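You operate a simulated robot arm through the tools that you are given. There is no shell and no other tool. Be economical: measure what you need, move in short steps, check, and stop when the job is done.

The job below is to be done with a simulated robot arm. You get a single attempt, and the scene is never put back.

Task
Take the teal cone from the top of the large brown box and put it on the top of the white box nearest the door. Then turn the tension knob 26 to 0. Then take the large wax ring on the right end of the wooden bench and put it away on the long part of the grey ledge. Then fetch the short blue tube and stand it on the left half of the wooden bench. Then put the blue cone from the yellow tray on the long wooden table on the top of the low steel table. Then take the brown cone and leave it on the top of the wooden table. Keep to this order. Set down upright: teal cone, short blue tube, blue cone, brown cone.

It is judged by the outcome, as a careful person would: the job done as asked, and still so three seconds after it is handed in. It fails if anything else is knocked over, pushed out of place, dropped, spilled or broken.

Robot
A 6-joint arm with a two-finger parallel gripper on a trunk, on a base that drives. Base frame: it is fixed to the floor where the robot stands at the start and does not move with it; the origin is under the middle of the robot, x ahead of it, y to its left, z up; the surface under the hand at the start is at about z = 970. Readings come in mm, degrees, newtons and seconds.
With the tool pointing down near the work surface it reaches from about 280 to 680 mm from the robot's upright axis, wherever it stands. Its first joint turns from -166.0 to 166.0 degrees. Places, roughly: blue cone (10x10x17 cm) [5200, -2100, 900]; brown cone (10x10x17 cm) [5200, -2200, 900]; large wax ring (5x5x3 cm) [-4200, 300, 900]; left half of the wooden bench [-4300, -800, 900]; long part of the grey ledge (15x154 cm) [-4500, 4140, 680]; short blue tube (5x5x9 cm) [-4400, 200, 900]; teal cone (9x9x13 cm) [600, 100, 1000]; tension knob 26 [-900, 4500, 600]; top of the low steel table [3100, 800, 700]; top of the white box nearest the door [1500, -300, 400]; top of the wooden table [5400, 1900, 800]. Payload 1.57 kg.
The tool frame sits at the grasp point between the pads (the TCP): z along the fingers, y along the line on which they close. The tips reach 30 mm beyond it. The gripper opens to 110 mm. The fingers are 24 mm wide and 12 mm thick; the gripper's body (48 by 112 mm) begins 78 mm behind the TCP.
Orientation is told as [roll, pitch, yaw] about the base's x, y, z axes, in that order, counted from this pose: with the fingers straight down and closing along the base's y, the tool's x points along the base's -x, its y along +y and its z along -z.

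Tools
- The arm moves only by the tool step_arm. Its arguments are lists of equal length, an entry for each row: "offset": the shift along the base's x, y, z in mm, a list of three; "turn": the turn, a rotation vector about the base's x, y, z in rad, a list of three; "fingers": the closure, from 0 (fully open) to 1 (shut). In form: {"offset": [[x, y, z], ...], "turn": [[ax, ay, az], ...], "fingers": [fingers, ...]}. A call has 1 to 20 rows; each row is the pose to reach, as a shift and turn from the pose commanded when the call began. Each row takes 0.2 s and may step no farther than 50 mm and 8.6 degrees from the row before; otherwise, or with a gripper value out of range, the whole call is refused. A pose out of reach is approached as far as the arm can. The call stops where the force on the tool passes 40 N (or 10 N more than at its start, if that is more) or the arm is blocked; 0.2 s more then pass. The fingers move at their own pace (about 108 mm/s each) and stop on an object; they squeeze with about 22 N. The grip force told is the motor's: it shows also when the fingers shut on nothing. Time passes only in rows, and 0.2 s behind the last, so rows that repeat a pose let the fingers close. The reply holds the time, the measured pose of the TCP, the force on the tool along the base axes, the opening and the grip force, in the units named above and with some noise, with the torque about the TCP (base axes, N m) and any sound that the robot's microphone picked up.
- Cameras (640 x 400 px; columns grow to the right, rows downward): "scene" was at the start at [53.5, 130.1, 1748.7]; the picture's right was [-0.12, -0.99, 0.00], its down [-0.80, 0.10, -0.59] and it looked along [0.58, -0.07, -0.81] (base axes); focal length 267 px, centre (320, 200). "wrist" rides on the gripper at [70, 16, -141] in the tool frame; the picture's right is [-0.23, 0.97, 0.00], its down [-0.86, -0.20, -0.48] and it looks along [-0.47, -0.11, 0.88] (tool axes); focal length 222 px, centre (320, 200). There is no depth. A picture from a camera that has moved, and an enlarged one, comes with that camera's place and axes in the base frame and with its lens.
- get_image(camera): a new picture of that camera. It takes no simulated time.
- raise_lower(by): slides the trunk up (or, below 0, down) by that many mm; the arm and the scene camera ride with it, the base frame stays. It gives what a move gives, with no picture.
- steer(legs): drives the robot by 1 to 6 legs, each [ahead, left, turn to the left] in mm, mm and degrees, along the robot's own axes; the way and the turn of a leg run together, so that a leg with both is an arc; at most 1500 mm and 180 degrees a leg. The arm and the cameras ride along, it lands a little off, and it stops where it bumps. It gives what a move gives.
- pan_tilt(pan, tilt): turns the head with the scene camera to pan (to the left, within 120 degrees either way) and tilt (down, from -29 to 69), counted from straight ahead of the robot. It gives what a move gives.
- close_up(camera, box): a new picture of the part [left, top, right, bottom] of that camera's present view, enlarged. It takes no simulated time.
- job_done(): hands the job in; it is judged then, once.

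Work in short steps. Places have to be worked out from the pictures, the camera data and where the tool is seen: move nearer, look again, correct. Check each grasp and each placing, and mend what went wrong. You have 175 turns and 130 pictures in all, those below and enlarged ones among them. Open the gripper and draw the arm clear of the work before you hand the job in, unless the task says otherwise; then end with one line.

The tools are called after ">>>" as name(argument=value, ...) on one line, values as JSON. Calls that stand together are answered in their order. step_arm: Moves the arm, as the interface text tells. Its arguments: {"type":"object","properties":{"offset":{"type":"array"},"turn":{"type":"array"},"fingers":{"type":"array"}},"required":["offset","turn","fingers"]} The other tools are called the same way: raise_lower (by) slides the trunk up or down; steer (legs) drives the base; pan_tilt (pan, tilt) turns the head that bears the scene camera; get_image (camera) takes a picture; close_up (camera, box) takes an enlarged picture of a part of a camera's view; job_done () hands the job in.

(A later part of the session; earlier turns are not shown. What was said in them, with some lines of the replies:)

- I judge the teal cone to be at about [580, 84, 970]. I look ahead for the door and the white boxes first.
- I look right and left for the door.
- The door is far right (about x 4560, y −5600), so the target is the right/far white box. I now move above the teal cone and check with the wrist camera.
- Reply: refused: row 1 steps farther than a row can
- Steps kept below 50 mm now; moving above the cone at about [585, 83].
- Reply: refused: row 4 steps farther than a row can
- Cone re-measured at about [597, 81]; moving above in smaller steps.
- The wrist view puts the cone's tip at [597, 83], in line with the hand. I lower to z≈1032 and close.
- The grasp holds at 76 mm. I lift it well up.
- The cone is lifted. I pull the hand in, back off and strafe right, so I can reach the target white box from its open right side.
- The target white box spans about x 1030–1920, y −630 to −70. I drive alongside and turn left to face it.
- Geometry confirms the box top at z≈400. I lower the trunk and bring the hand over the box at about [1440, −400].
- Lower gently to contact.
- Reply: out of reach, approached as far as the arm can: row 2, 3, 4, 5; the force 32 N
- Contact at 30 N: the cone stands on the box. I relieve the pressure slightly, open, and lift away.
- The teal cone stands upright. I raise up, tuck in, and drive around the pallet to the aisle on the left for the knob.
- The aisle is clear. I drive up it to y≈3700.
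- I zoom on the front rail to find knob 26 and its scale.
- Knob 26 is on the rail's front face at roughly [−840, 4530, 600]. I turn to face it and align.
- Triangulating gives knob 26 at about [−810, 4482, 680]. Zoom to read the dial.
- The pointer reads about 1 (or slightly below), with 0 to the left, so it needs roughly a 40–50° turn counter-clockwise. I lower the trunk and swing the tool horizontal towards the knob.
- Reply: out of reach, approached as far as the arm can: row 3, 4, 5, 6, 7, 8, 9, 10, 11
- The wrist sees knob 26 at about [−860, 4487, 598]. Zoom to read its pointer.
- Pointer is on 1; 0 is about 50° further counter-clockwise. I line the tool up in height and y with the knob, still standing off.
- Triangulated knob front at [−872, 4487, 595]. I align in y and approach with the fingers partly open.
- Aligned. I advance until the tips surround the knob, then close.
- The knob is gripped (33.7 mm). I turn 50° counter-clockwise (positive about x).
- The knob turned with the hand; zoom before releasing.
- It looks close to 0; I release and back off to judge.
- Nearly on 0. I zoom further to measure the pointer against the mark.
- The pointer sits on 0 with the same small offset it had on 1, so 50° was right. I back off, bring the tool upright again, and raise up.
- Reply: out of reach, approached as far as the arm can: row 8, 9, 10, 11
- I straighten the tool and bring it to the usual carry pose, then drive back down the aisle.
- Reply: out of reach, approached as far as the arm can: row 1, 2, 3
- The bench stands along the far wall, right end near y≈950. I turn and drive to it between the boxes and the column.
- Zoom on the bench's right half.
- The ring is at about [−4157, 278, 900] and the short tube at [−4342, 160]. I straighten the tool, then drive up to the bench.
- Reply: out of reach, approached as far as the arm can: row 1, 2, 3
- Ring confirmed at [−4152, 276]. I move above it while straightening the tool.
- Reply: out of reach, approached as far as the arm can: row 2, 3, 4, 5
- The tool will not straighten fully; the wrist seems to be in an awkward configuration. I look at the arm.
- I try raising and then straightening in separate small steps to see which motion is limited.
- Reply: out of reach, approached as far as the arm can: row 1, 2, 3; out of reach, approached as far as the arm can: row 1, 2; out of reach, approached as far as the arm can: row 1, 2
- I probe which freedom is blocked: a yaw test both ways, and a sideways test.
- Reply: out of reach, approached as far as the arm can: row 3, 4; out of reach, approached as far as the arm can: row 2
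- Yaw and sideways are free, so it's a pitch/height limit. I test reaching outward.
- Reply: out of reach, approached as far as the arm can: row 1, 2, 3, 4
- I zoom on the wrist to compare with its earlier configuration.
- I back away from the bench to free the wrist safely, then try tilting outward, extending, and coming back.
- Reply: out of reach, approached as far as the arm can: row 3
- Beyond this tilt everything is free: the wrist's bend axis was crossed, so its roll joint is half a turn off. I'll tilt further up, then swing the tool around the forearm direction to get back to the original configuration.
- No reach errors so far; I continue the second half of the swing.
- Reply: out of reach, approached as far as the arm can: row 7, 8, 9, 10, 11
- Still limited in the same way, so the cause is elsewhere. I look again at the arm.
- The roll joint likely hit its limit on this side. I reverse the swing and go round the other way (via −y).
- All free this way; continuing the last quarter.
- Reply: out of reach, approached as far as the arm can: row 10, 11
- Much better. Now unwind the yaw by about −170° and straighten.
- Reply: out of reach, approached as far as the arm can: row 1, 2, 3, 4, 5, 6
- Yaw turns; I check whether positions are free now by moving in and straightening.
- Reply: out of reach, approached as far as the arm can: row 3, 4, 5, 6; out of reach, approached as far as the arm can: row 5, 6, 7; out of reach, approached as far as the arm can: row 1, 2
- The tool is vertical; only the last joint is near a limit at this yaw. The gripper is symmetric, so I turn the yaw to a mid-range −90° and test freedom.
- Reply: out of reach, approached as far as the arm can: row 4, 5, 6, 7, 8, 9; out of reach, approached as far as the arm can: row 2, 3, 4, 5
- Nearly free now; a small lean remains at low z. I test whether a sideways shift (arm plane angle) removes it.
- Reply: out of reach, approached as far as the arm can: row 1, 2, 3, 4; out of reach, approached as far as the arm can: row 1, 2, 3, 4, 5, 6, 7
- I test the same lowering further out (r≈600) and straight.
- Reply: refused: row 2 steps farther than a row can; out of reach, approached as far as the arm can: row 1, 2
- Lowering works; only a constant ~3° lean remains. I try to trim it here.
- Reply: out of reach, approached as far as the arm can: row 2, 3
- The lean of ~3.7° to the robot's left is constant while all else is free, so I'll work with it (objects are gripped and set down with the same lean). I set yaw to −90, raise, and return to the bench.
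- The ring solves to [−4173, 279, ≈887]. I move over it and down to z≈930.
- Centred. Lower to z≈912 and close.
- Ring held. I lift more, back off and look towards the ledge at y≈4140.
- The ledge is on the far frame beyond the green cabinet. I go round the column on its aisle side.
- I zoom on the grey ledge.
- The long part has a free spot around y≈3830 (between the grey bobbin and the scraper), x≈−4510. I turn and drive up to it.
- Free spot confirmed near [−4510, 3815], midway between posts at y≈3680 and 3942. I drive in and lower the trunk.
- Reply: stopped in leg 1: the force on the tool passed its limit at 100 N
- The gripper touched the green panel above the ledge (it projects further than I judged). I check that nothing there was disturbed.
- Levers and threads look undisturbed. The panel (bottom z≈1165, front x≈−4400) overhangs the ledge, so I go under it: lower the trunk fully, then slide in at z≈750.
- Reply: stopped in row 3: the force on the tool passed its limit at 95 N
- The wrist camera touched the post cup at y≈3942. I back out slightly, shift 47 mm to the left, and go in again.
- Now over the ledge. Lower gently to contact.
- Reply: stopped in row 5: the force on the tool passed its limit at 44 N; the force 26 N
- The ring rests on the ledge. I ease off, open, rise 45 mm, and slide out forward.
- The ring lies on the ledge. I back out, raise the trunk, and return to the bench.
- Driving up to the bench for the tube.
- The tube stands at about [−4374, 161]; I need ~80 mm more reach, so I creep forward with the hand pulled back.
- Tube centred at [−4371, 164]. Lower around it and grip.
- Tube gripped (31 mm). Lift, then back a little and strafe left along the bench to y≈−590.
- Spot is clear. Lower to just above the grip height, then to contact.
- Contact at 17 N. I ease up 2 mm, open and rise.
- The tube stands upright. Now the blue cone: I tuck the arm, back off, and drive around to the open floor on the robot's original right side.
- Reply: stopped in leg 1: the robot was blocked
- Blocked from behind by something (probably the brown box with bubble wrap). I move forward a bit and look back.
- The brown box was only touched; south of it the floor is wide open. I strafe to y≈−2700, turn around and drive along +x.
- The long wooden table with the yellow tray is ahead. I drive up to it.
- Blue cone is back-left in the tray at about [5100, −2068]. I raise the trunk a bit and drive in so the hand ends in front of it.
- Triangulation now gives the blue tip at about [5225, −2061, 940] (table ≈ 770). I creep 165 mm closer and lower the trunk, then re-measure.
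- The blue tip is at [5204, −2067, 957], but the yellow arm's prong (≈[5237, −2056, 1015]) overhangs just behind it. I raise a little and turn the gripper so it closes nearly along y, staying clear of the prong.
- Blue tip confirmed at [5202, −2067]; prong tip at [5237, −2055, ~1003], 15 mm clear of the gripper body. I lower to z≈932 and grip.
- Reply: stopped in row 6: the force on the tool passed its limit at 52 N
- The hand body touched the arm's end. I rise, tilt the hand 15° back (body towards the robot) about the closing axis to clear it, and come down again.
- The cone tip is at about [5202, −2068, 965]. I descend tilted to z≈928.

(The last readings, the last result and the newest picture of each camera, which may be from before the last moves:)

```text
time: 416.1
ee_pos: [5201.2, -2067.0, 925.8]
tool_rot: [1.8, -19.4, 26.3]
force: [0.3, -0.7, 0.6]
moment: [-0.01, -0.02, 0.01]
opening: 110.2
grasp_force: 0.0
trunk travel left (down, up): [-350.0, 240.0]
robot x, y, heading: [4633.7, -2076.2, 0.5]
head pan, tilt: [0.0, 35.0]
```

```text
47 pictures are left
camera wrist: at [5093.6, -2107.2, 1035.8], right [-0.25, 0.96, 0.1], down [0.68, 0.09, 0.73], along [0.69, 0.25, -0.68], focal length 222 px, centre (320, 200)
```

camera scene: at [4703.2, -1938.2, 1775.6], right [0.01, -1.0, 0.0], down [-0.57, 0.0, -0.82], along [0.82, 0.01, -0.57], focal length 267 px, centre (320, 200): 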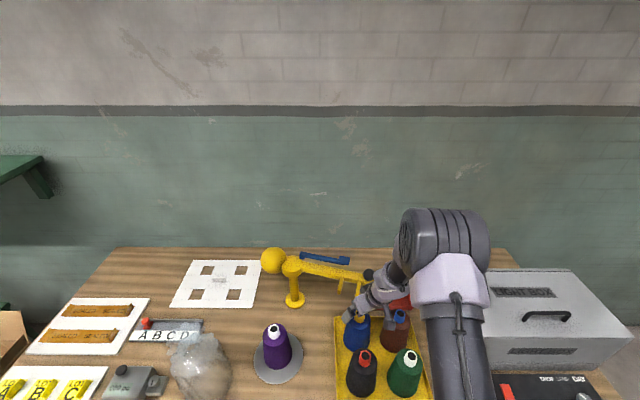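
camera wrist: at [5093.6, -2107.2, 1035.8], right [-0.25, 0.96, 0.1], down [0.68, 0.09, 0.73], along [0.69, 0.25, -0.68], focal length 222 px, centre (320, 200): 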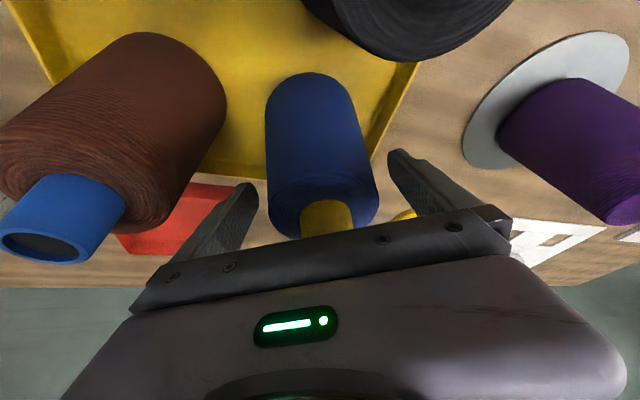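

Clear. 10 mm lower, close and lift slightly.

>>> step_arm(offset=[[0, 0, -10], [0, 0, -10], [0, 0, -10], [0, 0, -10], [0, 0, -10]], turn=[[0, 0, 0], [0, 0, 0], [0, 0, 0], [0, 0, 0], [0, 0, 0]], fingers=[0, 0.5, 1, 1, 1])

>>> step_arm(offset=[[-3, 0, 10], [-5, 0, 25]], turn=[[0, 0, 0], [0, 0, 0]], fingers=[1, 1])

>>> get_image(camera="wrist")

```text
time: 417.3
ee_pos: [5200.1, -2067.4, 916.9]
tool_rot: [1.8, -19.4, 26.2]
force: [1.8, -1.2, 1.0]
moment: [0.01, -0.14, -0.04]
opening: 83.4
grasp_force: 21.7
trunk travel left (down, up): [-350.0, 240.0]
robot x, y, heading: [4633.2, -2080.9, 0.2]
head pan, tilt: [0.0, 35.0]
```

```text
time: 417.9
ee_pos: [5195.9, -2068.9, 941.5]
tool_rot: [1.8, -19.4, 26.1]
force: [0.3, -0.7, -4.6]
moment: [-0.01, 0.04, -0.02]
opening: 83.4
grasp_force: 21.5
trunk travel left (down, up): [-350.0, 240.0]
robot x, y, heading: [4635.5, -2077.8, 0.1]
head pan, tilt: [0.0, 35.0]
```

```text
46 pictures are left
camera wrist: at [5088.2, -2107.4, 1050.8], right [-0.25, 0.96, 0.1], down [0.68, 0.09, 0.73], along [0.69, 0.25, -0.68], focal length 222 px, centre (320, 200)
```

wrist: 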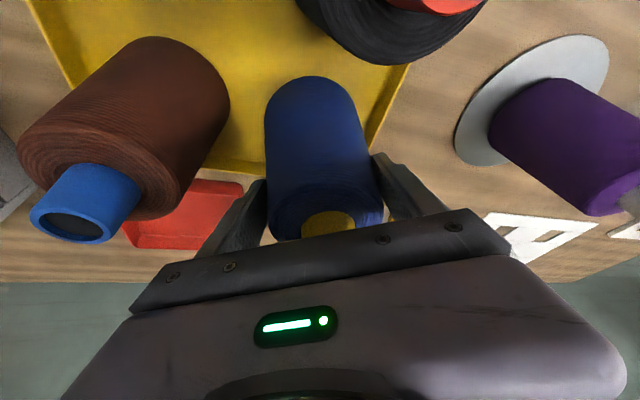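

The blue cone is held. I lift on a path that slides back between the prong and the black cone.

>>> step_arm(offset=[[-14, 0, 20], [-20, 0, 38], [-25, 0, 65], [-29, 0, 95], [-34, 0, 125], [-45, 0, 155], [-65, 0, 190], [-100, 0, 215], [-140, 0, 235]], turn=[[0, 0, 0], [0, 0, 0], [0, 0, 0], [0, 0, 0], [0, 0, 0], [0, 0, 0], [0, 0, 0], [0, 0, 0], [0, 0, 0]], fingers=[1, 1, 1, 1, 1, 1, 1, 1, 1])

>>> get_image(camera="scene")

```text
time: 419.9
ee_pos: [5054.5, -2067.0, 1177.8]
tool_rot: [1.8, -19.6, 26.3]
force: [-0.3, 0.0, -4.7]
moment: [-0.03, 0.0, -0.03]
opening: 83.2
grasp_force: 22.1
trunk travel left (down, up): [-350.0, 240.0]
robot x, y, heading: [4634.5, -2080.2, 0.1]
head pan, tilt: [0.0, 35.0]
```

```text
45 pictures are left
camera scene: at [4701.8, -1937.6, 1775.6], right [0.01, -1.0, 0.0], down [-0.57, 0.0, -0.82], along [0.82, 0.0, -0.57], focal length 267 px, centre (320, 200)
```

scene: 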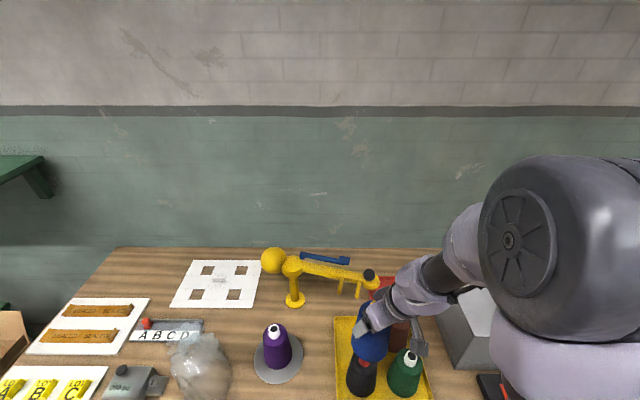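

The blue cone came out cleanly. I back off and strafe left along x≈4250, then look for the low steel table.

>>> steer(legs=[[-400, 0, 0], [0, 1450, 0]])

>>> pan_tilt(pan=100, tilt=25)

>>> get_image(camera="scene")

```text
time: 429.2
ee_pos: [4681.7, -636.1, 1176.5]
tool_rot: [1.9, -19.3, 23.9]
force: [-0.1, 1.2, -6.1]
moment: [-0.02, 0.02, 0.02]
opening: 83.2
grasp_force: 22.2
trunk travel left (down, up): [-350.0, 240.0]
robot x, y, heading: [4261.6, -629.8, -1.9]
head pan, tilt: [0.0, 35.0]
```

```text
time: 431.0
ee_pos: [4682.8, -635.6, 1176.8]
tool_rot: [1.8, -19.4, 23.8]
force: [-0.3, 0.5, -5.8]
moment: [-0.02, 0.03, 0.0]
opening: 83.3
grasp_force: 21.4
trunk travel left (down, up): [-350.0, 240.0]
robot x, y, heading: [4264.8, -626.8, -1.9]
head pan, tilt: [100.0, 25.0]
```

```text
44 pictures are left
camera scene: at [4234.6, -397.9, 1791.3], right [0.99, 0.14, 0.0], down [0.06, -0.42, -0.91], along [-0.13, 0.9, -0.42], focal length 267 px, centre (320, 200)
```

scene: 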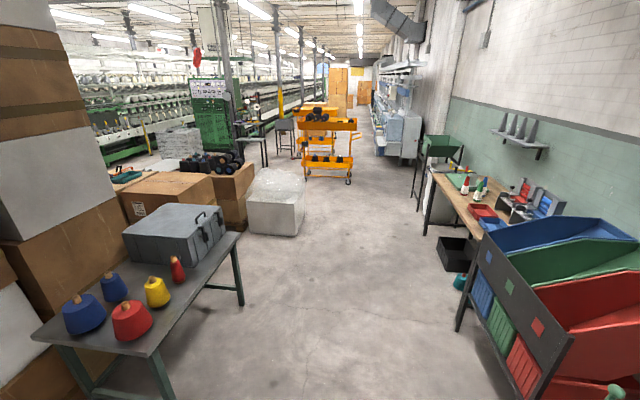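

The low steel table spans about x 2720–3395, y 255–1230; a free spot is near [3310, 660]. I turn round and align.

>>> steer(legs=[[0, 0, 178], [0, -1290, 3.9], [250, 0, 0]])

>>> pan_tilt(pan=0, tilt=40)

>>> get_image(camera="scene")

```text
time: 446.1
ee_pos: [3624.2, 633.1, 1176.4]
tool_rot: [1.8, -19.4, -153.4]
force: [-1.5, -0.6, -5.5]
moment: [0.01, -0.07, -0.04]
opening: 83.2
grasp_force: 22.2
trunk travel left (down, up): [-350.0, 240.0]
robot x, y, heading: [4045.7, 645.7, -179.1]
head pan, tilt: [100.0, 25.0]
```

```text
time: 447.9
ee_pos: [3625.4, 634.0, 1177.2]
tool_rot: [1.8, -19.4, -153.4]
force: [0.0, -0.3, -6.3]
moment: [0.02, -0.04, 0.0]
opening: 83.1
grasp_force: 21.9
trunk travel left (down, up): [-350.0, 240.0]
robot x, y, heading: [4043.4, 646.2, -179.4]
head pan, tilt: [0.0, 40.0]
```

```text
43 pictures are left
camera scene: at [3983.9, 504.9, 1768.0], right [-0.01, 1.0, 0.0], down [0.64, 0.01, -0.77], along [-0.77, -0.01, -0.64], focal length 267 px, centre (320, 200)
```

scene: 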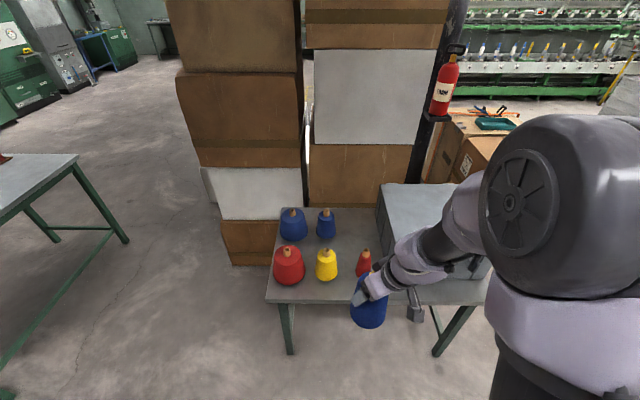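

I choose the free middle spot near [3110, 650], clear of the other cones and the toolbox. Drive in and lower the trunk.

>>> steer(legs=[[360, -5, -0.5]])

>>> raise_lower(by=-180)

>>> get_image(camera="scene")

>>> get_image(camera="wrist")

```text
time: 450.2
ee_pos: [3256.6, 635.1, 1176.6]
tool_rot: [1.9, -19.4, -153.8]
force: [-0.3, -0.7, -5.4]
moment: [0.01, -0.01, 0.02]
opening: 83.1
grasp_force: 21.5
trunk travel left (down, up): [-350.0, 240.0]
robot x, y, heading: [3676.1, 644.3, -179.6]
head pan, tilt: [0.0, 40.0]
```

```text
time: 452.2
ee_pos: [3257.6, 636.3, 997.0]
tool_rot: [1.7, -19.4, -153.6]
force: [0.0, -0.2, -4.6]
moment: [0.01, -0.04, -0.02]
opening: 83.0
grasp_force: 22.0
trunk travel left (down, up): [-170.0, 420.0]
robot x, y, heading: [3675.4, 644.1, -179.3]
head pan, tilt: [0.0, 40.0]
```

```text
42 pictures are left
camera scene: at [3614.4, 506.0, 1588.1], right [-0.01, 1.0, 0.0], down [0.64, 0.01, -0.77], along [-0.77, -0.01, -0.64], focal length 267 px, centre (320, 200)
```

scene: 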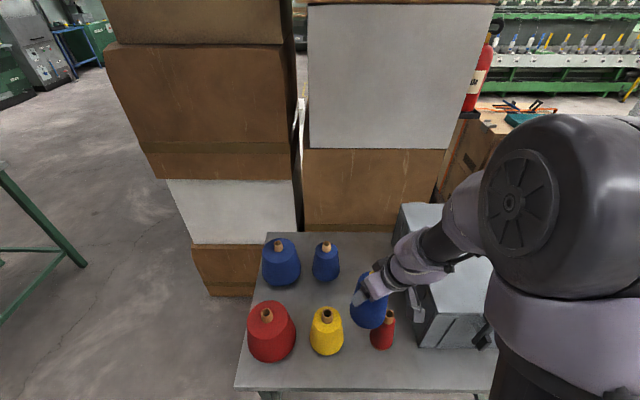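

```text
41 pictures are left
camera wrist: at [3362.5, 675.3, 1106.8], right [0.25, -0.96, 0.1], down [-0.68, -0.1, 0.73], along [-0.69, -0.25, -0.68], focal length 222 px, centre (320, 200)
```

wrist: 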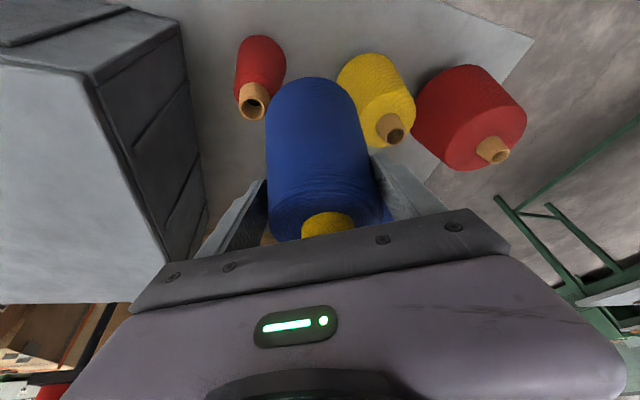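

Positions refined; target [3110, 655]. Move over it, then lower.

>>> step_arm(offset=[[-40, 5, 0], [-80, 10, 0], [-120, 15, 0], [-147, 19, 0], [-147, 19, -40], [-147, 19, -80], [-147, 19, -115], [-147, 19, -140]], turn=[[0, 0, 0], [0, 0, 0], [0, 0, 0], [0, 0, 0], [0, 0, 0], [0, 0, 0], [0, 0, 0], [0, 0, 0]], fingers=[1, 1, 1, 1, 1, 1, 1, 1])

>>> get_image(camera="scene")

>>> get_image(camera="wrist")

```text
time: 454.0
ee_pos: [3108.6, 655.5, 856.4]
tool_rot: [1.7, -19.4, -153.7]
force: [-0.3, -0.1, -4.9]
moment: [0.03, -0.03, 0.0]
opening: 83.0
grasp_force: 21.8
trunk travel left (down, up): [-170.0, 420.0]
robot x, y, heading: [3676.6, 647.8, -179.5]
head pan, tilt: [0.0, 40.0]
```

```text
40 pictures are left
camera scene: at [3613.9, 506.0, 1587.9], right [-0.01, 1.0, 0.0], down [0.64, 0.01, -0.77], along [-0.77, -0.01, -0.64], focal length 267 px, centre (320, 200)
```

scene: 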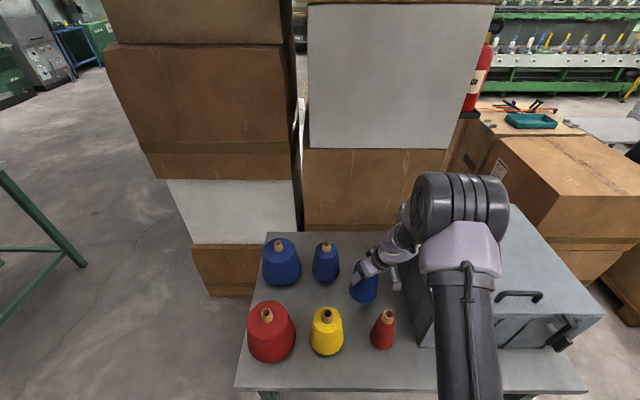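

```text
39 pictures are left
camera wrist: at [3214.6, 694.9, 965.6], right [0.25, -0.96, 0.1], down [-0.68, -0.1, 0.73], along [-0.69, -0.25, -0.68], focal length 222 px, centre (320, 200)
```

wrist: 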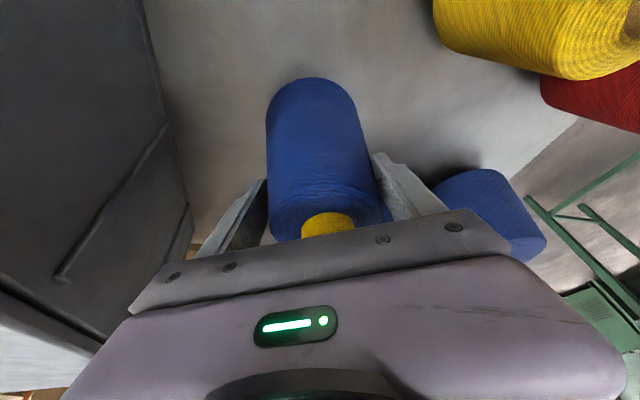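

Clear all around. Lower in small steps to contact.

>>> step_arm(offset=[[0, 0, -10], [0, 0, -18], [0, 0, -22], [0, 0, -26], [0, 0, -30], [0, 0, -34], [0, 0, -38]], turn=[[0, 0, 0], [0, 0, 0], [0, 0, 0], [0, 0, 0], [0, 0, 0], [0, 0, 0], [0, 0, 0]], fingers=[1, 1, 1, 1, 1, 1, 1])

```text
time: 455.6
ee_pos: [3109.8, 654.3, 819.4]
tool_rot: [1.8, -19.4, -153.6]
force: [0.6, -0.4, -5.2]
moment: [-0.01, -0.01, -0.02]
opening: 83.1
grasp_force: 22.2
trunk travel left (down, up): [-170.0, 420.0]
robot x, y, heading: [3678.7, 646.8, -179.5]
head pan, tilt: [0.0, 40.0]
```

>>> step_arm(offset=[[0, 0, -4], [0, 0, -8], [0, 0, -12], [0, 0, -16], [0, 0, -20], [0, 0, -24]], turn=[[0, 0, 0], [0, 0, 0], [0, 0, 0], [0, 0, 0], [0, 0, 0], [0, 0, 0]], fingers=[1, 1, 1, 1, 1, 1])

>>> get_image(camera="wrist")

```text
time: 457.0
ee_pos: [3111.1, 656.5, 796.7]
tool_rot: [1.8, -19.6, -153.8]
force: [1.2, 4.0, 30.1]
moment: [0.24, 0.02, 0.01]
opening: 85.7
grasp_force: 22.0
trunk travel left (down, up): [-170.0, 420.0]
robot x, y, heading: [3675.6, 645.2, -179.8]
head pan, tilt: [0.0, 40.0]
```

```text
38 pictures are left
camera wrist: at [3217.4, 694.9, 906.3], right [0.25, -0.96, 0.1], down [-0.67, -0.1, 0.73], along [-0.69, -0.25, -0.67], focal length 222 px, centre (320, 200)
```

wrist: 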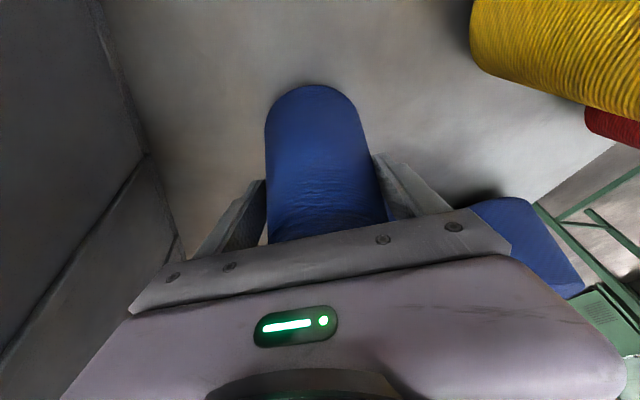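

Contact (30 N). I ease up, open and rise straight up, mirroring the approach.

>>> step_arm(offset=[[0, 0, 3], [0, 0, 3], [0, 0, 3], [0, 0, 3], [0, 0, 30], [0, 0, 75], [5, 0, 120], [10, 0, 160]], turn=[[0, 0, 0], [0, 0, 0], [0, 0, 0], [0, 0, 0], [0, 0, 0], [0, 0, 0], [0, 0, 0], [0, 0, 0]], fingers=[0.6, 0.2, 0, 0, 0, 0, 0, 0])

>>> get_image(camera="wrist")

>>> get_image(camera="scene")

```text
time: 458.8
ee_pos: [3121.7, 655.9, 958.3]
tool_rot: [1.8, -19.4, -153.5]
force: [0.7, 0.4, -0.9]
moment: [0.0, 0.02, 0.01]
opening: 110.1
grasp_force: 0.1
trunk travel left (down, up): [-170.0, 420.0]
robot x, y, heading: [3678.1, 645.9, -179.4]
head pan, tilt: [0.0, 40.0]
```

```text
37 pictures are left
camera wrist: at [3227.3, 694.8, 1067.4], right [0.25, -0.96, 0.1], down [-0.68, -0.1, 0.73], along [-0.69, -0.25, -0.68], focal length 222 px, centre (320, 200)
```

wrist: 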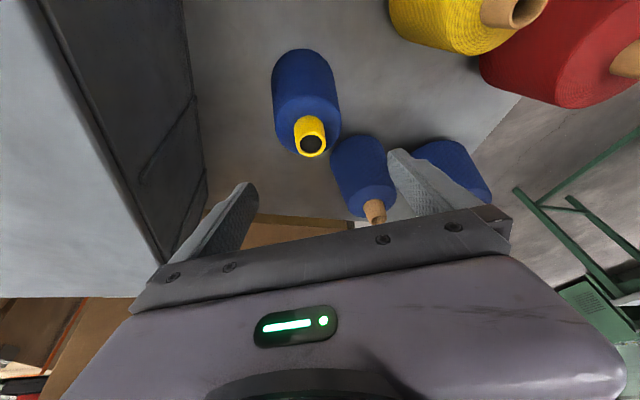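

```text
36 pictures are left
camera scene: at [3615.3, 505.9, 1588.0], right [-0.01, 1.0, 0.0], down [0.64, 0.01, -0.77], along [-0.77, -0.01, -0.64], focal length 267 px, centre (320, 200)
```

scene: 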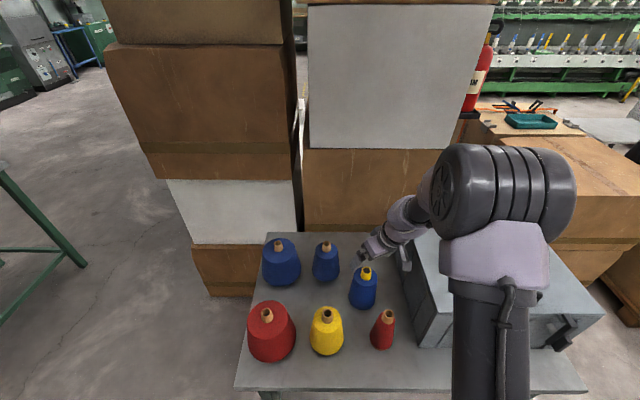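

The blue cone stands upright. Now the brown cone: raise, back off, turn round and return to the tray.

>>> raise_lower(by=180)

>>> step_arm(offset=[[40, 0, 10], [80, 0, 20], [120, 0, 30], [140, 0, 40]], turn=[[0, 0, 0], [0, 0, 0], [0, 0, 0], [0, 0, 0]], fingers=[0, 0, 0, 0])

>>> steer(legs=[[-600, 0, 0], [0, 0, 179.5], [0, -1430, 0], [0, -1420, 0]])

>>> get_image(camera="scene")

```text
time: 460.8
ee_pos: [3121.7, 656.1, 1136.5]
tool_rot: [1.8, -19.5, -153.6]
force: [-0.2, -0.3, 0.6]
moment: [-0.02, 0.01, 0.02]
opening: 110.1
grasp_force: 0.1
trunk travel left (down, up): [-350.0, 240.0]
robot x, y, heading: [3678.2, 646.4, -179.0]
head pan, tilt: [0.0, 40.0]
```

```text
time: 461.8
ee_pos: [3264.0, 656.1, 1178.0]
tool_rot: [1.9, -19.4, -153.5]
force: [0.1, -0.8, 0.3]
moment: [-0.01, 0.0, 0.0]
opening: 110.2
grasp_force: 0.0
trunk travel left (down, up): [-350.0, 240.0]
robot x, y, heading: [3678.8, 647.6, -179.3]
head pan, tilt: [0.0, 40.0]
```

```text
time: 486.1
ee_pos: [4577.7, -2288.0, 1178.5]
tool_rot: [1.7, -19.6, 22.9]
force: [-0.1, 0.8, 0.1]
moment: [0.04, -0.02, 0.03]
opening: 110.3
grasp_force: 0.1
trunk travel left (down, up): [-350.0, 240.0]
robot x, y, heading: [4161.1, -2252.6, -3.0]
head pan, tilt: [0.0, 40.0]
```

```text
35 pictures are left
camera scene: at [4237.0, -2118.7, 1768.0], right [-0.05, -1.0, 0.0], down [-0.64, 0.03, -0.77], along [0.77, -0.04, -0.64], focal length 267 px, centre (320, 200)
```

scene: 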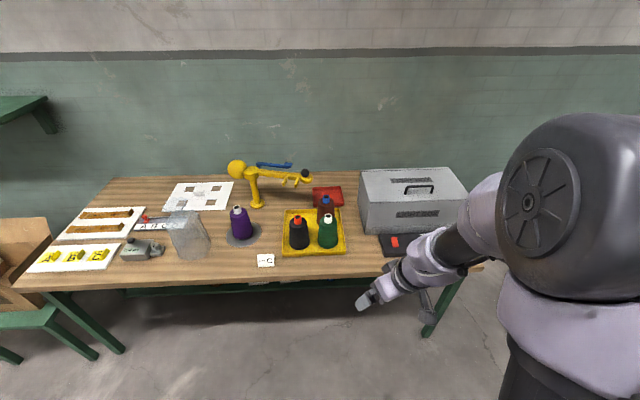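

Align heading and drive in front of the brown cone.

>>> steer(legs=[[0, 0, 3], [475, 50, 0]])

>>> step_arm(offset=[[40, 0, -10], [80, 0, -20], [115, 0, -30]], turn=[[0, 0, 0], [0, 0, 0], [0, 0, 0]], fingers=[0, 0, 0])

>>> get_image(camera="wrist")

>>> close_up(camera="scene", box=[220, 160, 460, 360])

```text
time: 489.4
ee_pos: [5057.8, -2211.5, 1178.7]
tool_rot: [1.7, -19.4, 26.1]
force: [-0.7, 0.5, 0.0]
moment: [-0.01, 0.05, -0.02]
opening: 110.1
grasp_force: 0.0
trunk travel left (down, up): [-350.0, 240.0]
robot x, y, heading: [4645.3, -2202.1, 0.1]
head pan, tilt: [0.0, 40.0]
```

```text
time: 490.2
ee_pos: [5173.6, -2213.2, 1149.5]
tool_rot: [1.8, -19.4, 26.0]
force: [0.4, 0.9, 0.6]
moment: [0.0, 0.06, 0.03]
opening: 109.8
grasp_force: 0.0
trunk travel left (down, up): [-350.0, 240.0]
robot x, y, heading: [4645.4, -2202.3, 0.2]
head pan, tilt: [0.0, 40.0]
```

```text
34 pictures are left
camera wrist: at [5066.9, -2252.3, 1259.0], right [-0.25, 0.96, 0.1], down [0.68, 0.09, 0.73], along [0.69, 0.25, -0.68], focal length 222 px, centre (320, 200)
```

wrist: 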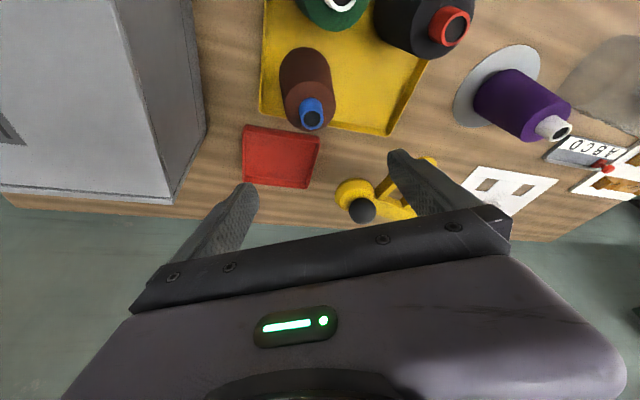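

```text
2.00 times, centred on (340, 260) of scene
camera zoom: at [4710.2, -2062.9, 1767.9], right [0.01, -1.0, 0.0], down [-0.64, 0.0, -0.77], along [0.77, 0.0, -0.64], focal length 534 px, centre (280, 80)
```

zoom: 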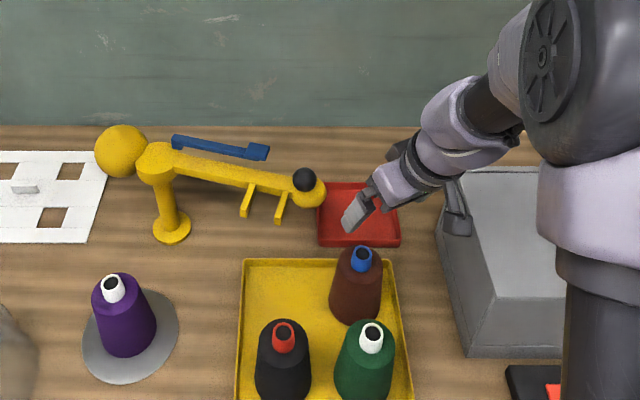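

Brown cone at [5206, −2198], tip z≈966; the yellow arm's end is ~100 mm away. I descend around it.

>>> step_arm(offset=[[15, 8, -30], [30, 15, -70], [31, 15, -115], [31, 15, -160], [31, 15, -200], [31, 15, -222]], turn=[[0, 0, 0], [0, 0, 0], [0, 0, 0], [0, 0, 0], [0, 0, 0], [0, 0, 0]], fingers=[0, 0, 0, 0, 0, 0])

>>> get_image(camera="wrist")

```text
time: 491.6
ee_pos: [5203.4, -2199.8, 928.6]
tool_rot: [1.9, -19.5, 26.1]
force: [0.0, 0.2, 0.6]
moment: [-0.02, 0.0, 0.02]
opening: 110.0
grasp_force: 0.1
trunk travel left (down, up): [-350.0, 240.0]
robot x, y, heading: [4641.3, -2202.8, 0.3]
head pan, tilt: [0.0, 40.0]
```

```text
32 pictures are left
camera wrist: at [5096.5, -2237.7, 1038.1], right [-0.25, 0.96, 0.1], down [0.68, 0.09, 0.73], along [0.69, 0.25, -0.68], focal length 222 px, centre (320, 200)
```

wrist: 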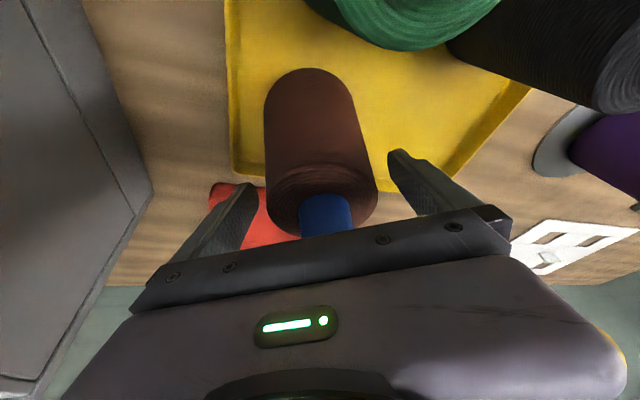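

Well centred. Lower 12 mm, close, and lift.

>>> step_arm(offset=[[0, 0, -12], [0, 0, -12], [0, 0, -12], [0, 0, -12], [0, 0, -12], [0, 0, 0], [0, 0, 40]], turn=[[0, 0, 0], [0, 0, 0], [0, 0, 0], [0, 0, 0], [0, 0, 0], [0, 0, 0], [0, 0, 0]], fingers=[0, 0.5, 1, 1, 1, 1, 1])

>>> step_arm(offset=[[0, 0, 45], [0, 0, 90], [0, 0, 130], [-15, 0, 165], [-50, 0, 195], [-90, 0, 210], [-135, 0, 215]], turn=[[0, 0, 0], [0, 0, 0], [0, 0, 0], [0, 0, 0], [0, 0, 0], [0, 0, 0], [0, 0, 0]], fingers=[1, 1, 1, 1, 1, 1, 1])

>>> get_image(camera="scene")

```text
time: 493.2
ee_pos: [5203.2, -2197.4, 969.0]
tool_rot: [1.8, -19.6, 26.1]
force: [-0.3, 0.2, -5.4]
moment: [-0.02, -0.01, 0.01]
opening: 83.5
grasp_force: 22.0
trunk travel left (down, up): [-350.0, 240.0]
robot x, y, heading: [4642.0, -2201.9, 0.4]
head pan, tilt: [0.0, 40.0]
```

```text
time: 494.8
ee_pos: [5068.0, -2196.4, 1182.0]
tool_rot: [1.8, -19.6, 26.1]
force: [-0.7, -0.3, -5.3]
moment: [-0.03, -0.03, 0.01]
opening: 83.5
grasp_force: 22.3
trunk travel left (down, up): [-350.0, 240.0]
robot x, y, heading: [4643.9, -2198.8, 0.4]
head pan, tilt: [0.0, 40.0]
```

```text
31 pictures are left
camera scene: at [4706.5, -2062.6, 1768.0], right [0.01, -1.0, 0.0], down [-0.64, 0.0, -0.77], along [0.77, 0.0, -0.64], focal length 267 px, centre (320, 200)
```

scene: 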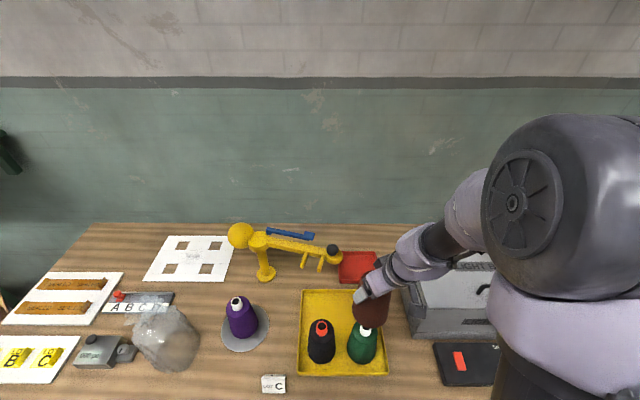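

Brown cone held; the rest of the tray is intact. I back off and strafe to the wooden table near y≈1850.

>>> steer(legs=[[-400, 0, -0.4], [0, 1400, 0], [0, 1400, 0], [0, 1150, 0]])

>>> pan_tilt(pan=10, tilt=30)

>>> get_image(camera="scene")

```text
time: 515.8
ee_pos: [4676.0, 1724.0, 1181.1]
tool_rot: [1.8, -19.3, 25.8]
force: [-1.1, -0.2, -5.5]
moment: [-0.04, 0.0, 0.01]
opening: 83.2
grasp_force: 22.3
trunk travel left (down, up): [-350.0, 240.0]
robot x, y, heading: [4252.3, 1717.5, 0.1]
head pan, tilt: [0.0, 40.0]
```

```text
time: 516.5
ee_pos: [4675.9, 1722.4, 1181.2]
tool_rot: [1.8, -19.4, 25.9]
force: [-0.1, -0.3, -5.7]
moment: [-0.01, -0.02, 0.0]
opening: 83.2
grasp_force: 21.8
trunk travel left (down, up): [-350.0, 240.0]
robot x, y, heading: [4249.9, 1720.1, -0.3]
head pan, tilt: [10.0, 30.0]
```

```text
30 pictures are left
camera scene: at [4321.0, 1873.5, 1783.2], right [0.17, -0.98, 0.0], down [-0.49, -0.09, -0.87], along [0.85, 0.15, -0.5], focal length 267 px, centre (320, 200)
```

scene: 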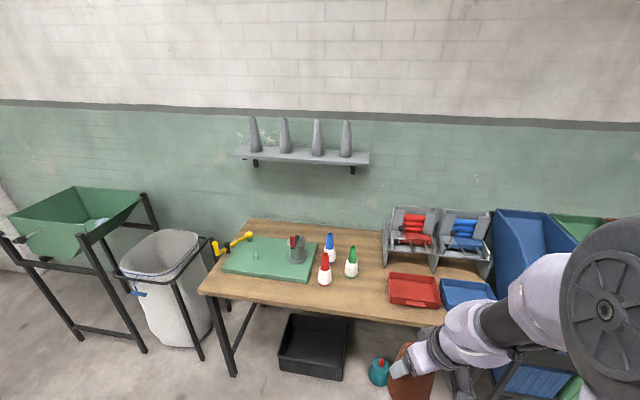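

A clear spot is on the front of the wooden table near [5150, 1880]. I drive up and re-measure.

>>> steer(legs=[[330, 155, 0.3]])

>>> pan_tilt(pan=0, tilt=45)

>>> get_image(camera="scene")

>>> get_image(camera="wrist")

```text
time: 518.9
ee_pos: [5004.0, 1884.1, 1180.4]
tool_rot: [1.8, -19.4, 26.4]
force: [-1.1, -0.5, -5.1]
moment: [-0.03, 0.02, -0.03]
opening: 83.2
grasp_force: 22.1
trunk travel left (down, up): [-350.0, 240.0]
robot x, y, heading: [4575.0, 1874.9, 0.6]
head pan, tilt: [10.0, 30.0]
```

```text
time: 519.6
ee_pos: [5002.8, 1883.7, 1180.4]
tool_rot: [1.8, -19.4, 26.4]
force: [0.7, 0.8, -5.3]
moment: [0.01, 0.02, 0.03]
opening: 83.2
grasp_force: 22.0
trunk travel left (down, up): [-350.0, 240.0]
robot x, y, heading: [4577.9, 1875.2, 0.6]
head pan, tilt: [0.0, 45.0]
```

```text
29 pictures are left
camera scene: at [4638.1, 2014.0, 1760.8], right [0.01, -1.0, 0.0], down [-0.71, -0.01, -0.71], along [0.71, 0.01, -0.71], focal length 267 px, centre (320, 200)
```

scene: 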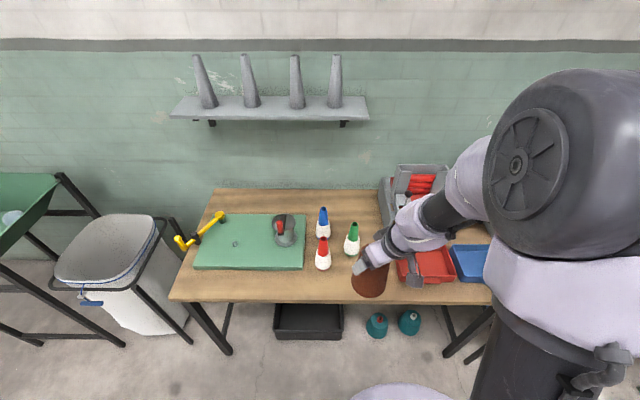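

```text
28 pictures are left
camera wrist: at [4895.6, 1843.2, 1290.9], right [-0.25, 0.96, 0.1], down [0.68, 0.1, 0.73], along [0.69, 0.25, -0.68], focal length 222 px, centre (320, 200)
```

wrist: 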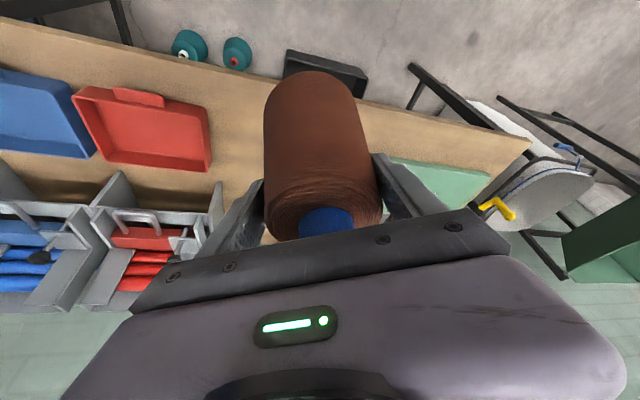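

Table top ≈ 800–820, front edge x≈5060. I move the cone over [5150, 1878] and down to z≈945.

>>> step_arm(offset=[[40, -2, -15], [80, -3, -30], [120, -5, -45], [147, -6, -60], [147, -6, -105], [147, -6, -150], [147, -6, -195], [147, -6, -230]], turn=[[0, 0, 0], [0, 0, 0], [0, 0, 0], [0, 0, 0], [0, 0, 0], [0, 0, 0], [0, 0, 0], [0, 0, 0]], fingers=[1, 1, 1, 1, 1, 1, 1, 1])

>>> get_image(camera="wrist")

>>> get_image(camera="scene")

```text
time: 521.4
ee_pos: [5150.8, 1877.0, 947.5]
tool_rot: [1.8, -19.3, 26.3]
force: [0.3, 0.1, -6.1]
moment: [-0.02, -0.01, -0.03]
opening: 83.4
grasp_force: 22.1
trunk travel left (down, up): [-350.0, 240.0]
robot x, y, heading: [4580.6, 1872.1, 0.6]
head pan, tilt: [0.0, 45.0]
```

```text
27 pictures are left
camera wrist: at [5043.4, 1837.4, 1059.1], right [-0.25, 0.96, 0.1], down [0.68, 0.1, 0.73], along [0.69, 0.25, -0.68], focal length 222 px, centre (320, 200)
```

wrist: 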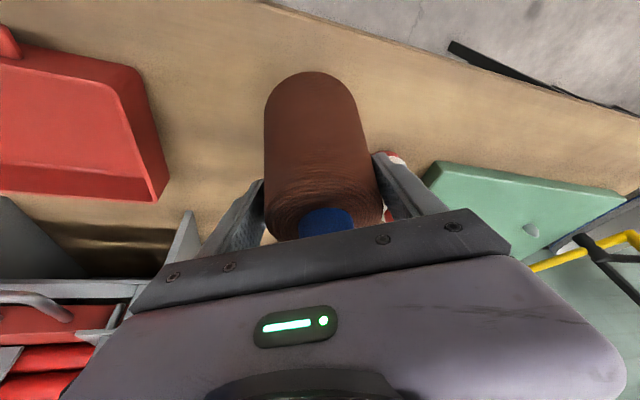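

```text
26 pictures are left
camera scene: at [4639.0, 2014.1, 1760.7], right [0.01, -1.0, 0.0], down [-0.71, -0.01, -0.71], along [0.71, 0.01, -0.71], focal length 267 px, centre (320, 200)
```

scene: 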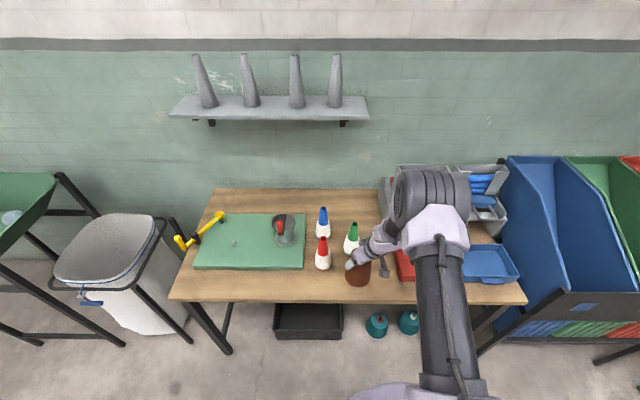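

Lower gently.

>>> step_arm(offset=[[0, 0, -8], [0, 0, -14], [0, 0, -18], [0, 0, -22], [0, 0, -26], [0, 0, -30]], turn=[[0, 0, 0], [0, 0, 0], [0, 0, 0], [0, 0, 0], [0, 0, 0], [0, 0, 0]], fingers=[1, 1, 1, 1, 1, 1])

```text
time: 522.8
ee_pos: [5151.5, 1876.7, 920.6]
tool_rot: [1.8, -19.4, 26.4]
force: [0.7, 0.2, -4.2]
moment: [-0.01, 0.0, 0.02]
opening: 83.4
grasp_force: 22.7
trunk travel left (down, up): [-350.0, 240.0]
robot x, y, heading: [4576.1, 1872.8, 0.4]
head pan, tilt: [0.0, 45.0]
```

>>> step_arm(offset=[[0, 0, -4], [0, 0, -8], [0, 0, -12]], turn=[[0, 0, 0], [0, 0, 0], [0, 0, 0]], fingers=[1, 1, 1])

```text
time: 523.6
ee_pos: [5149.9, 1877.4, 912.1]
tool_rot: [1.6, -19.8, 26.5]
force: [-1.6, 1.5, 27.9]
moment: [0.09, 0.04, 0.02]
opening: 83.5
grasp_force: 22.1
trunk travel left (down, up): [-350.0, 240.0]
robot x, y, heading: [4578.8, 1873.9, 0.5]
head pan, tilt: [0.0, 45.0]
```

Contact at 28 N with no slip. Ease up, open, and rise straight up.

>>> step_arm(offset=[[0, 0, 3], [0, 0, 3], [0, 0, 3], [0, 0, 3], [0, 0, 30], [0, 0, 75], [-5, 0, 120], [-10, 0, 160], [-40, 0, 190]], turn=[[0, 0, 0], [0, 0, 0], [0, 0, 0], [0, 0, 0], [0, 0, 0], [0, 0, 0], [0, 0, 0], [0, 0, 0], [0, 0, 0]], fingers=[0.6, 0.2, 0, 0, 0, 0, 0, 0, 0])

>>> get_image(camera="wrist")

>>> get_image(camera="scene")

```text
time: 525.6
ee_pos: [5106.9, 1878.6, 1098.6]
tool_rot: [1.9, -19.5, 26.4]
force: [0.1, 0.2, 0.6]
moment: [0.03, -0.01, 0.01]
opening: 109.9
grasp_force: 0.1
trunk travel left (down, up): [-350.0, 240.0]
robot x, y, heading: [4577.6, 1874.6, 0.6]
head pan, tilt: [0.0, 45.0]
```

```text
25 pictures are left
camera wrist: at [4998.7, 1838.6, 1209.4], right [-0.25, 0.96, 0.1], down [0.68, 0.1, 0.73], along [0.69, 0.25, -0.68], focal length 222 px, centre (320, 200)
```

wrist: 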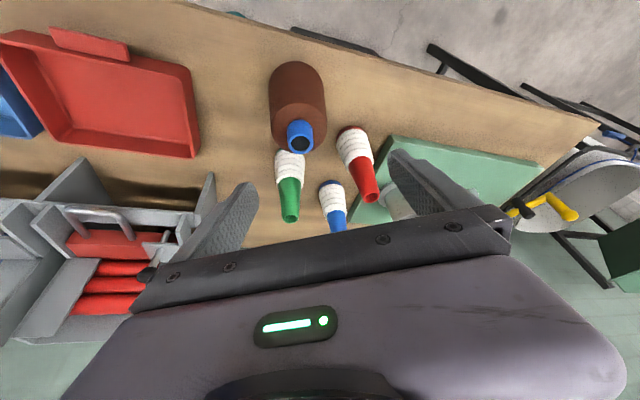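

```text
24 pictures are left
camera scene: at [4635.8, 2014.2, 1760.8], right [0.01, -1.0, 0.0], down [-0.71, -0.01, -0.71], along [0.71, 0.01, -0.71], focal length 267 px, centre (320, 200)
```

scene: 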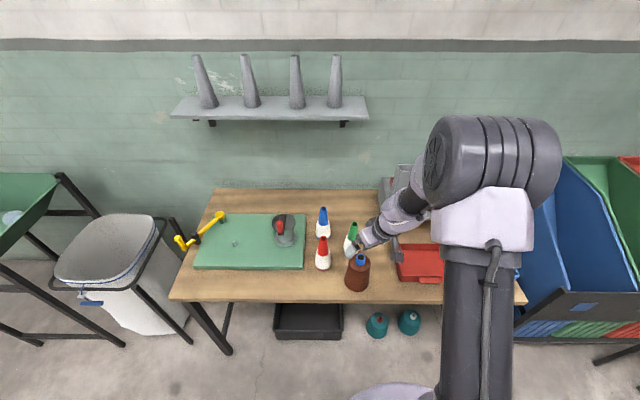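

The brown cone stands upright on the wooden table. I draw the arm back and back the robot away.

>>> step_arm(offset=[[-40, 0, 20], [-80, 0, 40], [-110, 0, 60]], turn=[[0, 0, 0], [0, 0, 0], [0, 0, 0]], fingers=[0, 0, 0])

>>> steer(legs=[[-300, 0, 0]])

>>> get_image(camera="scene")

```text
time: 526.4
ee_pos: [4996.3, 1879.3, 1160.3]
tool_rot: [1.7, -19.5, 26.4]
force: [0.6, 0.3, -0.1]
moment: [0.02, -0.04, -0.03]
opening: 110.0
grasp_force: 0.1
trunk travel left (down, up): [-350.0, 240.0]
robot x, y, heading: [4577.5, 1874.3, 0.7]
head pan, tilt: [0.0, 45.0]
```

```text
time: 528.5
ee_pos: [4705.3, 1875.6, 1159.7]
tool_rot: [1.8, -19.5, 26.7]
force: [0.4, -0.3, -0.1]
moment: [0.02, -0.05, 0.0]
opening: 110.1
grasp_force: 0.0
trunk travel left (down, up): [-350.0, 240.0]
robot x, y, heading: [4281.8, 1869.6, 1.0]
head pan, tilt: [0.0, 45.0]
```

```text
23 pictures are left
camera scene: at [4343.1, 2010.6, 1760.8], right [0.01, -1.0, 0.0], down [-0.71, -0.01, -0.71], along [0.71, 0.01, -0.71], focal length 267 px, centre (320, 200)
```

scene: 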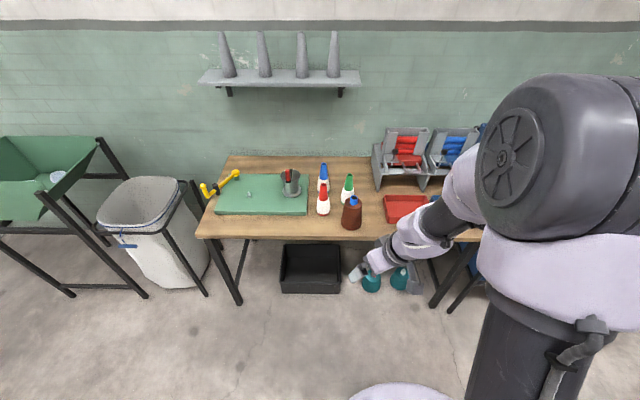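

All six steps are done and the arm is clear; handing in.

>>> job_done()

```text
The job is handed in.
```

I did all six steps in order and handed the job in; the cones and the tube stand upright, the ring is on the grey ledge, and knob 26 looks set to 0, though along the way I bumped the ledge panel, a yarn post, the bubble-wrap box and the yellow arm by the tray without visibly moving any of them.
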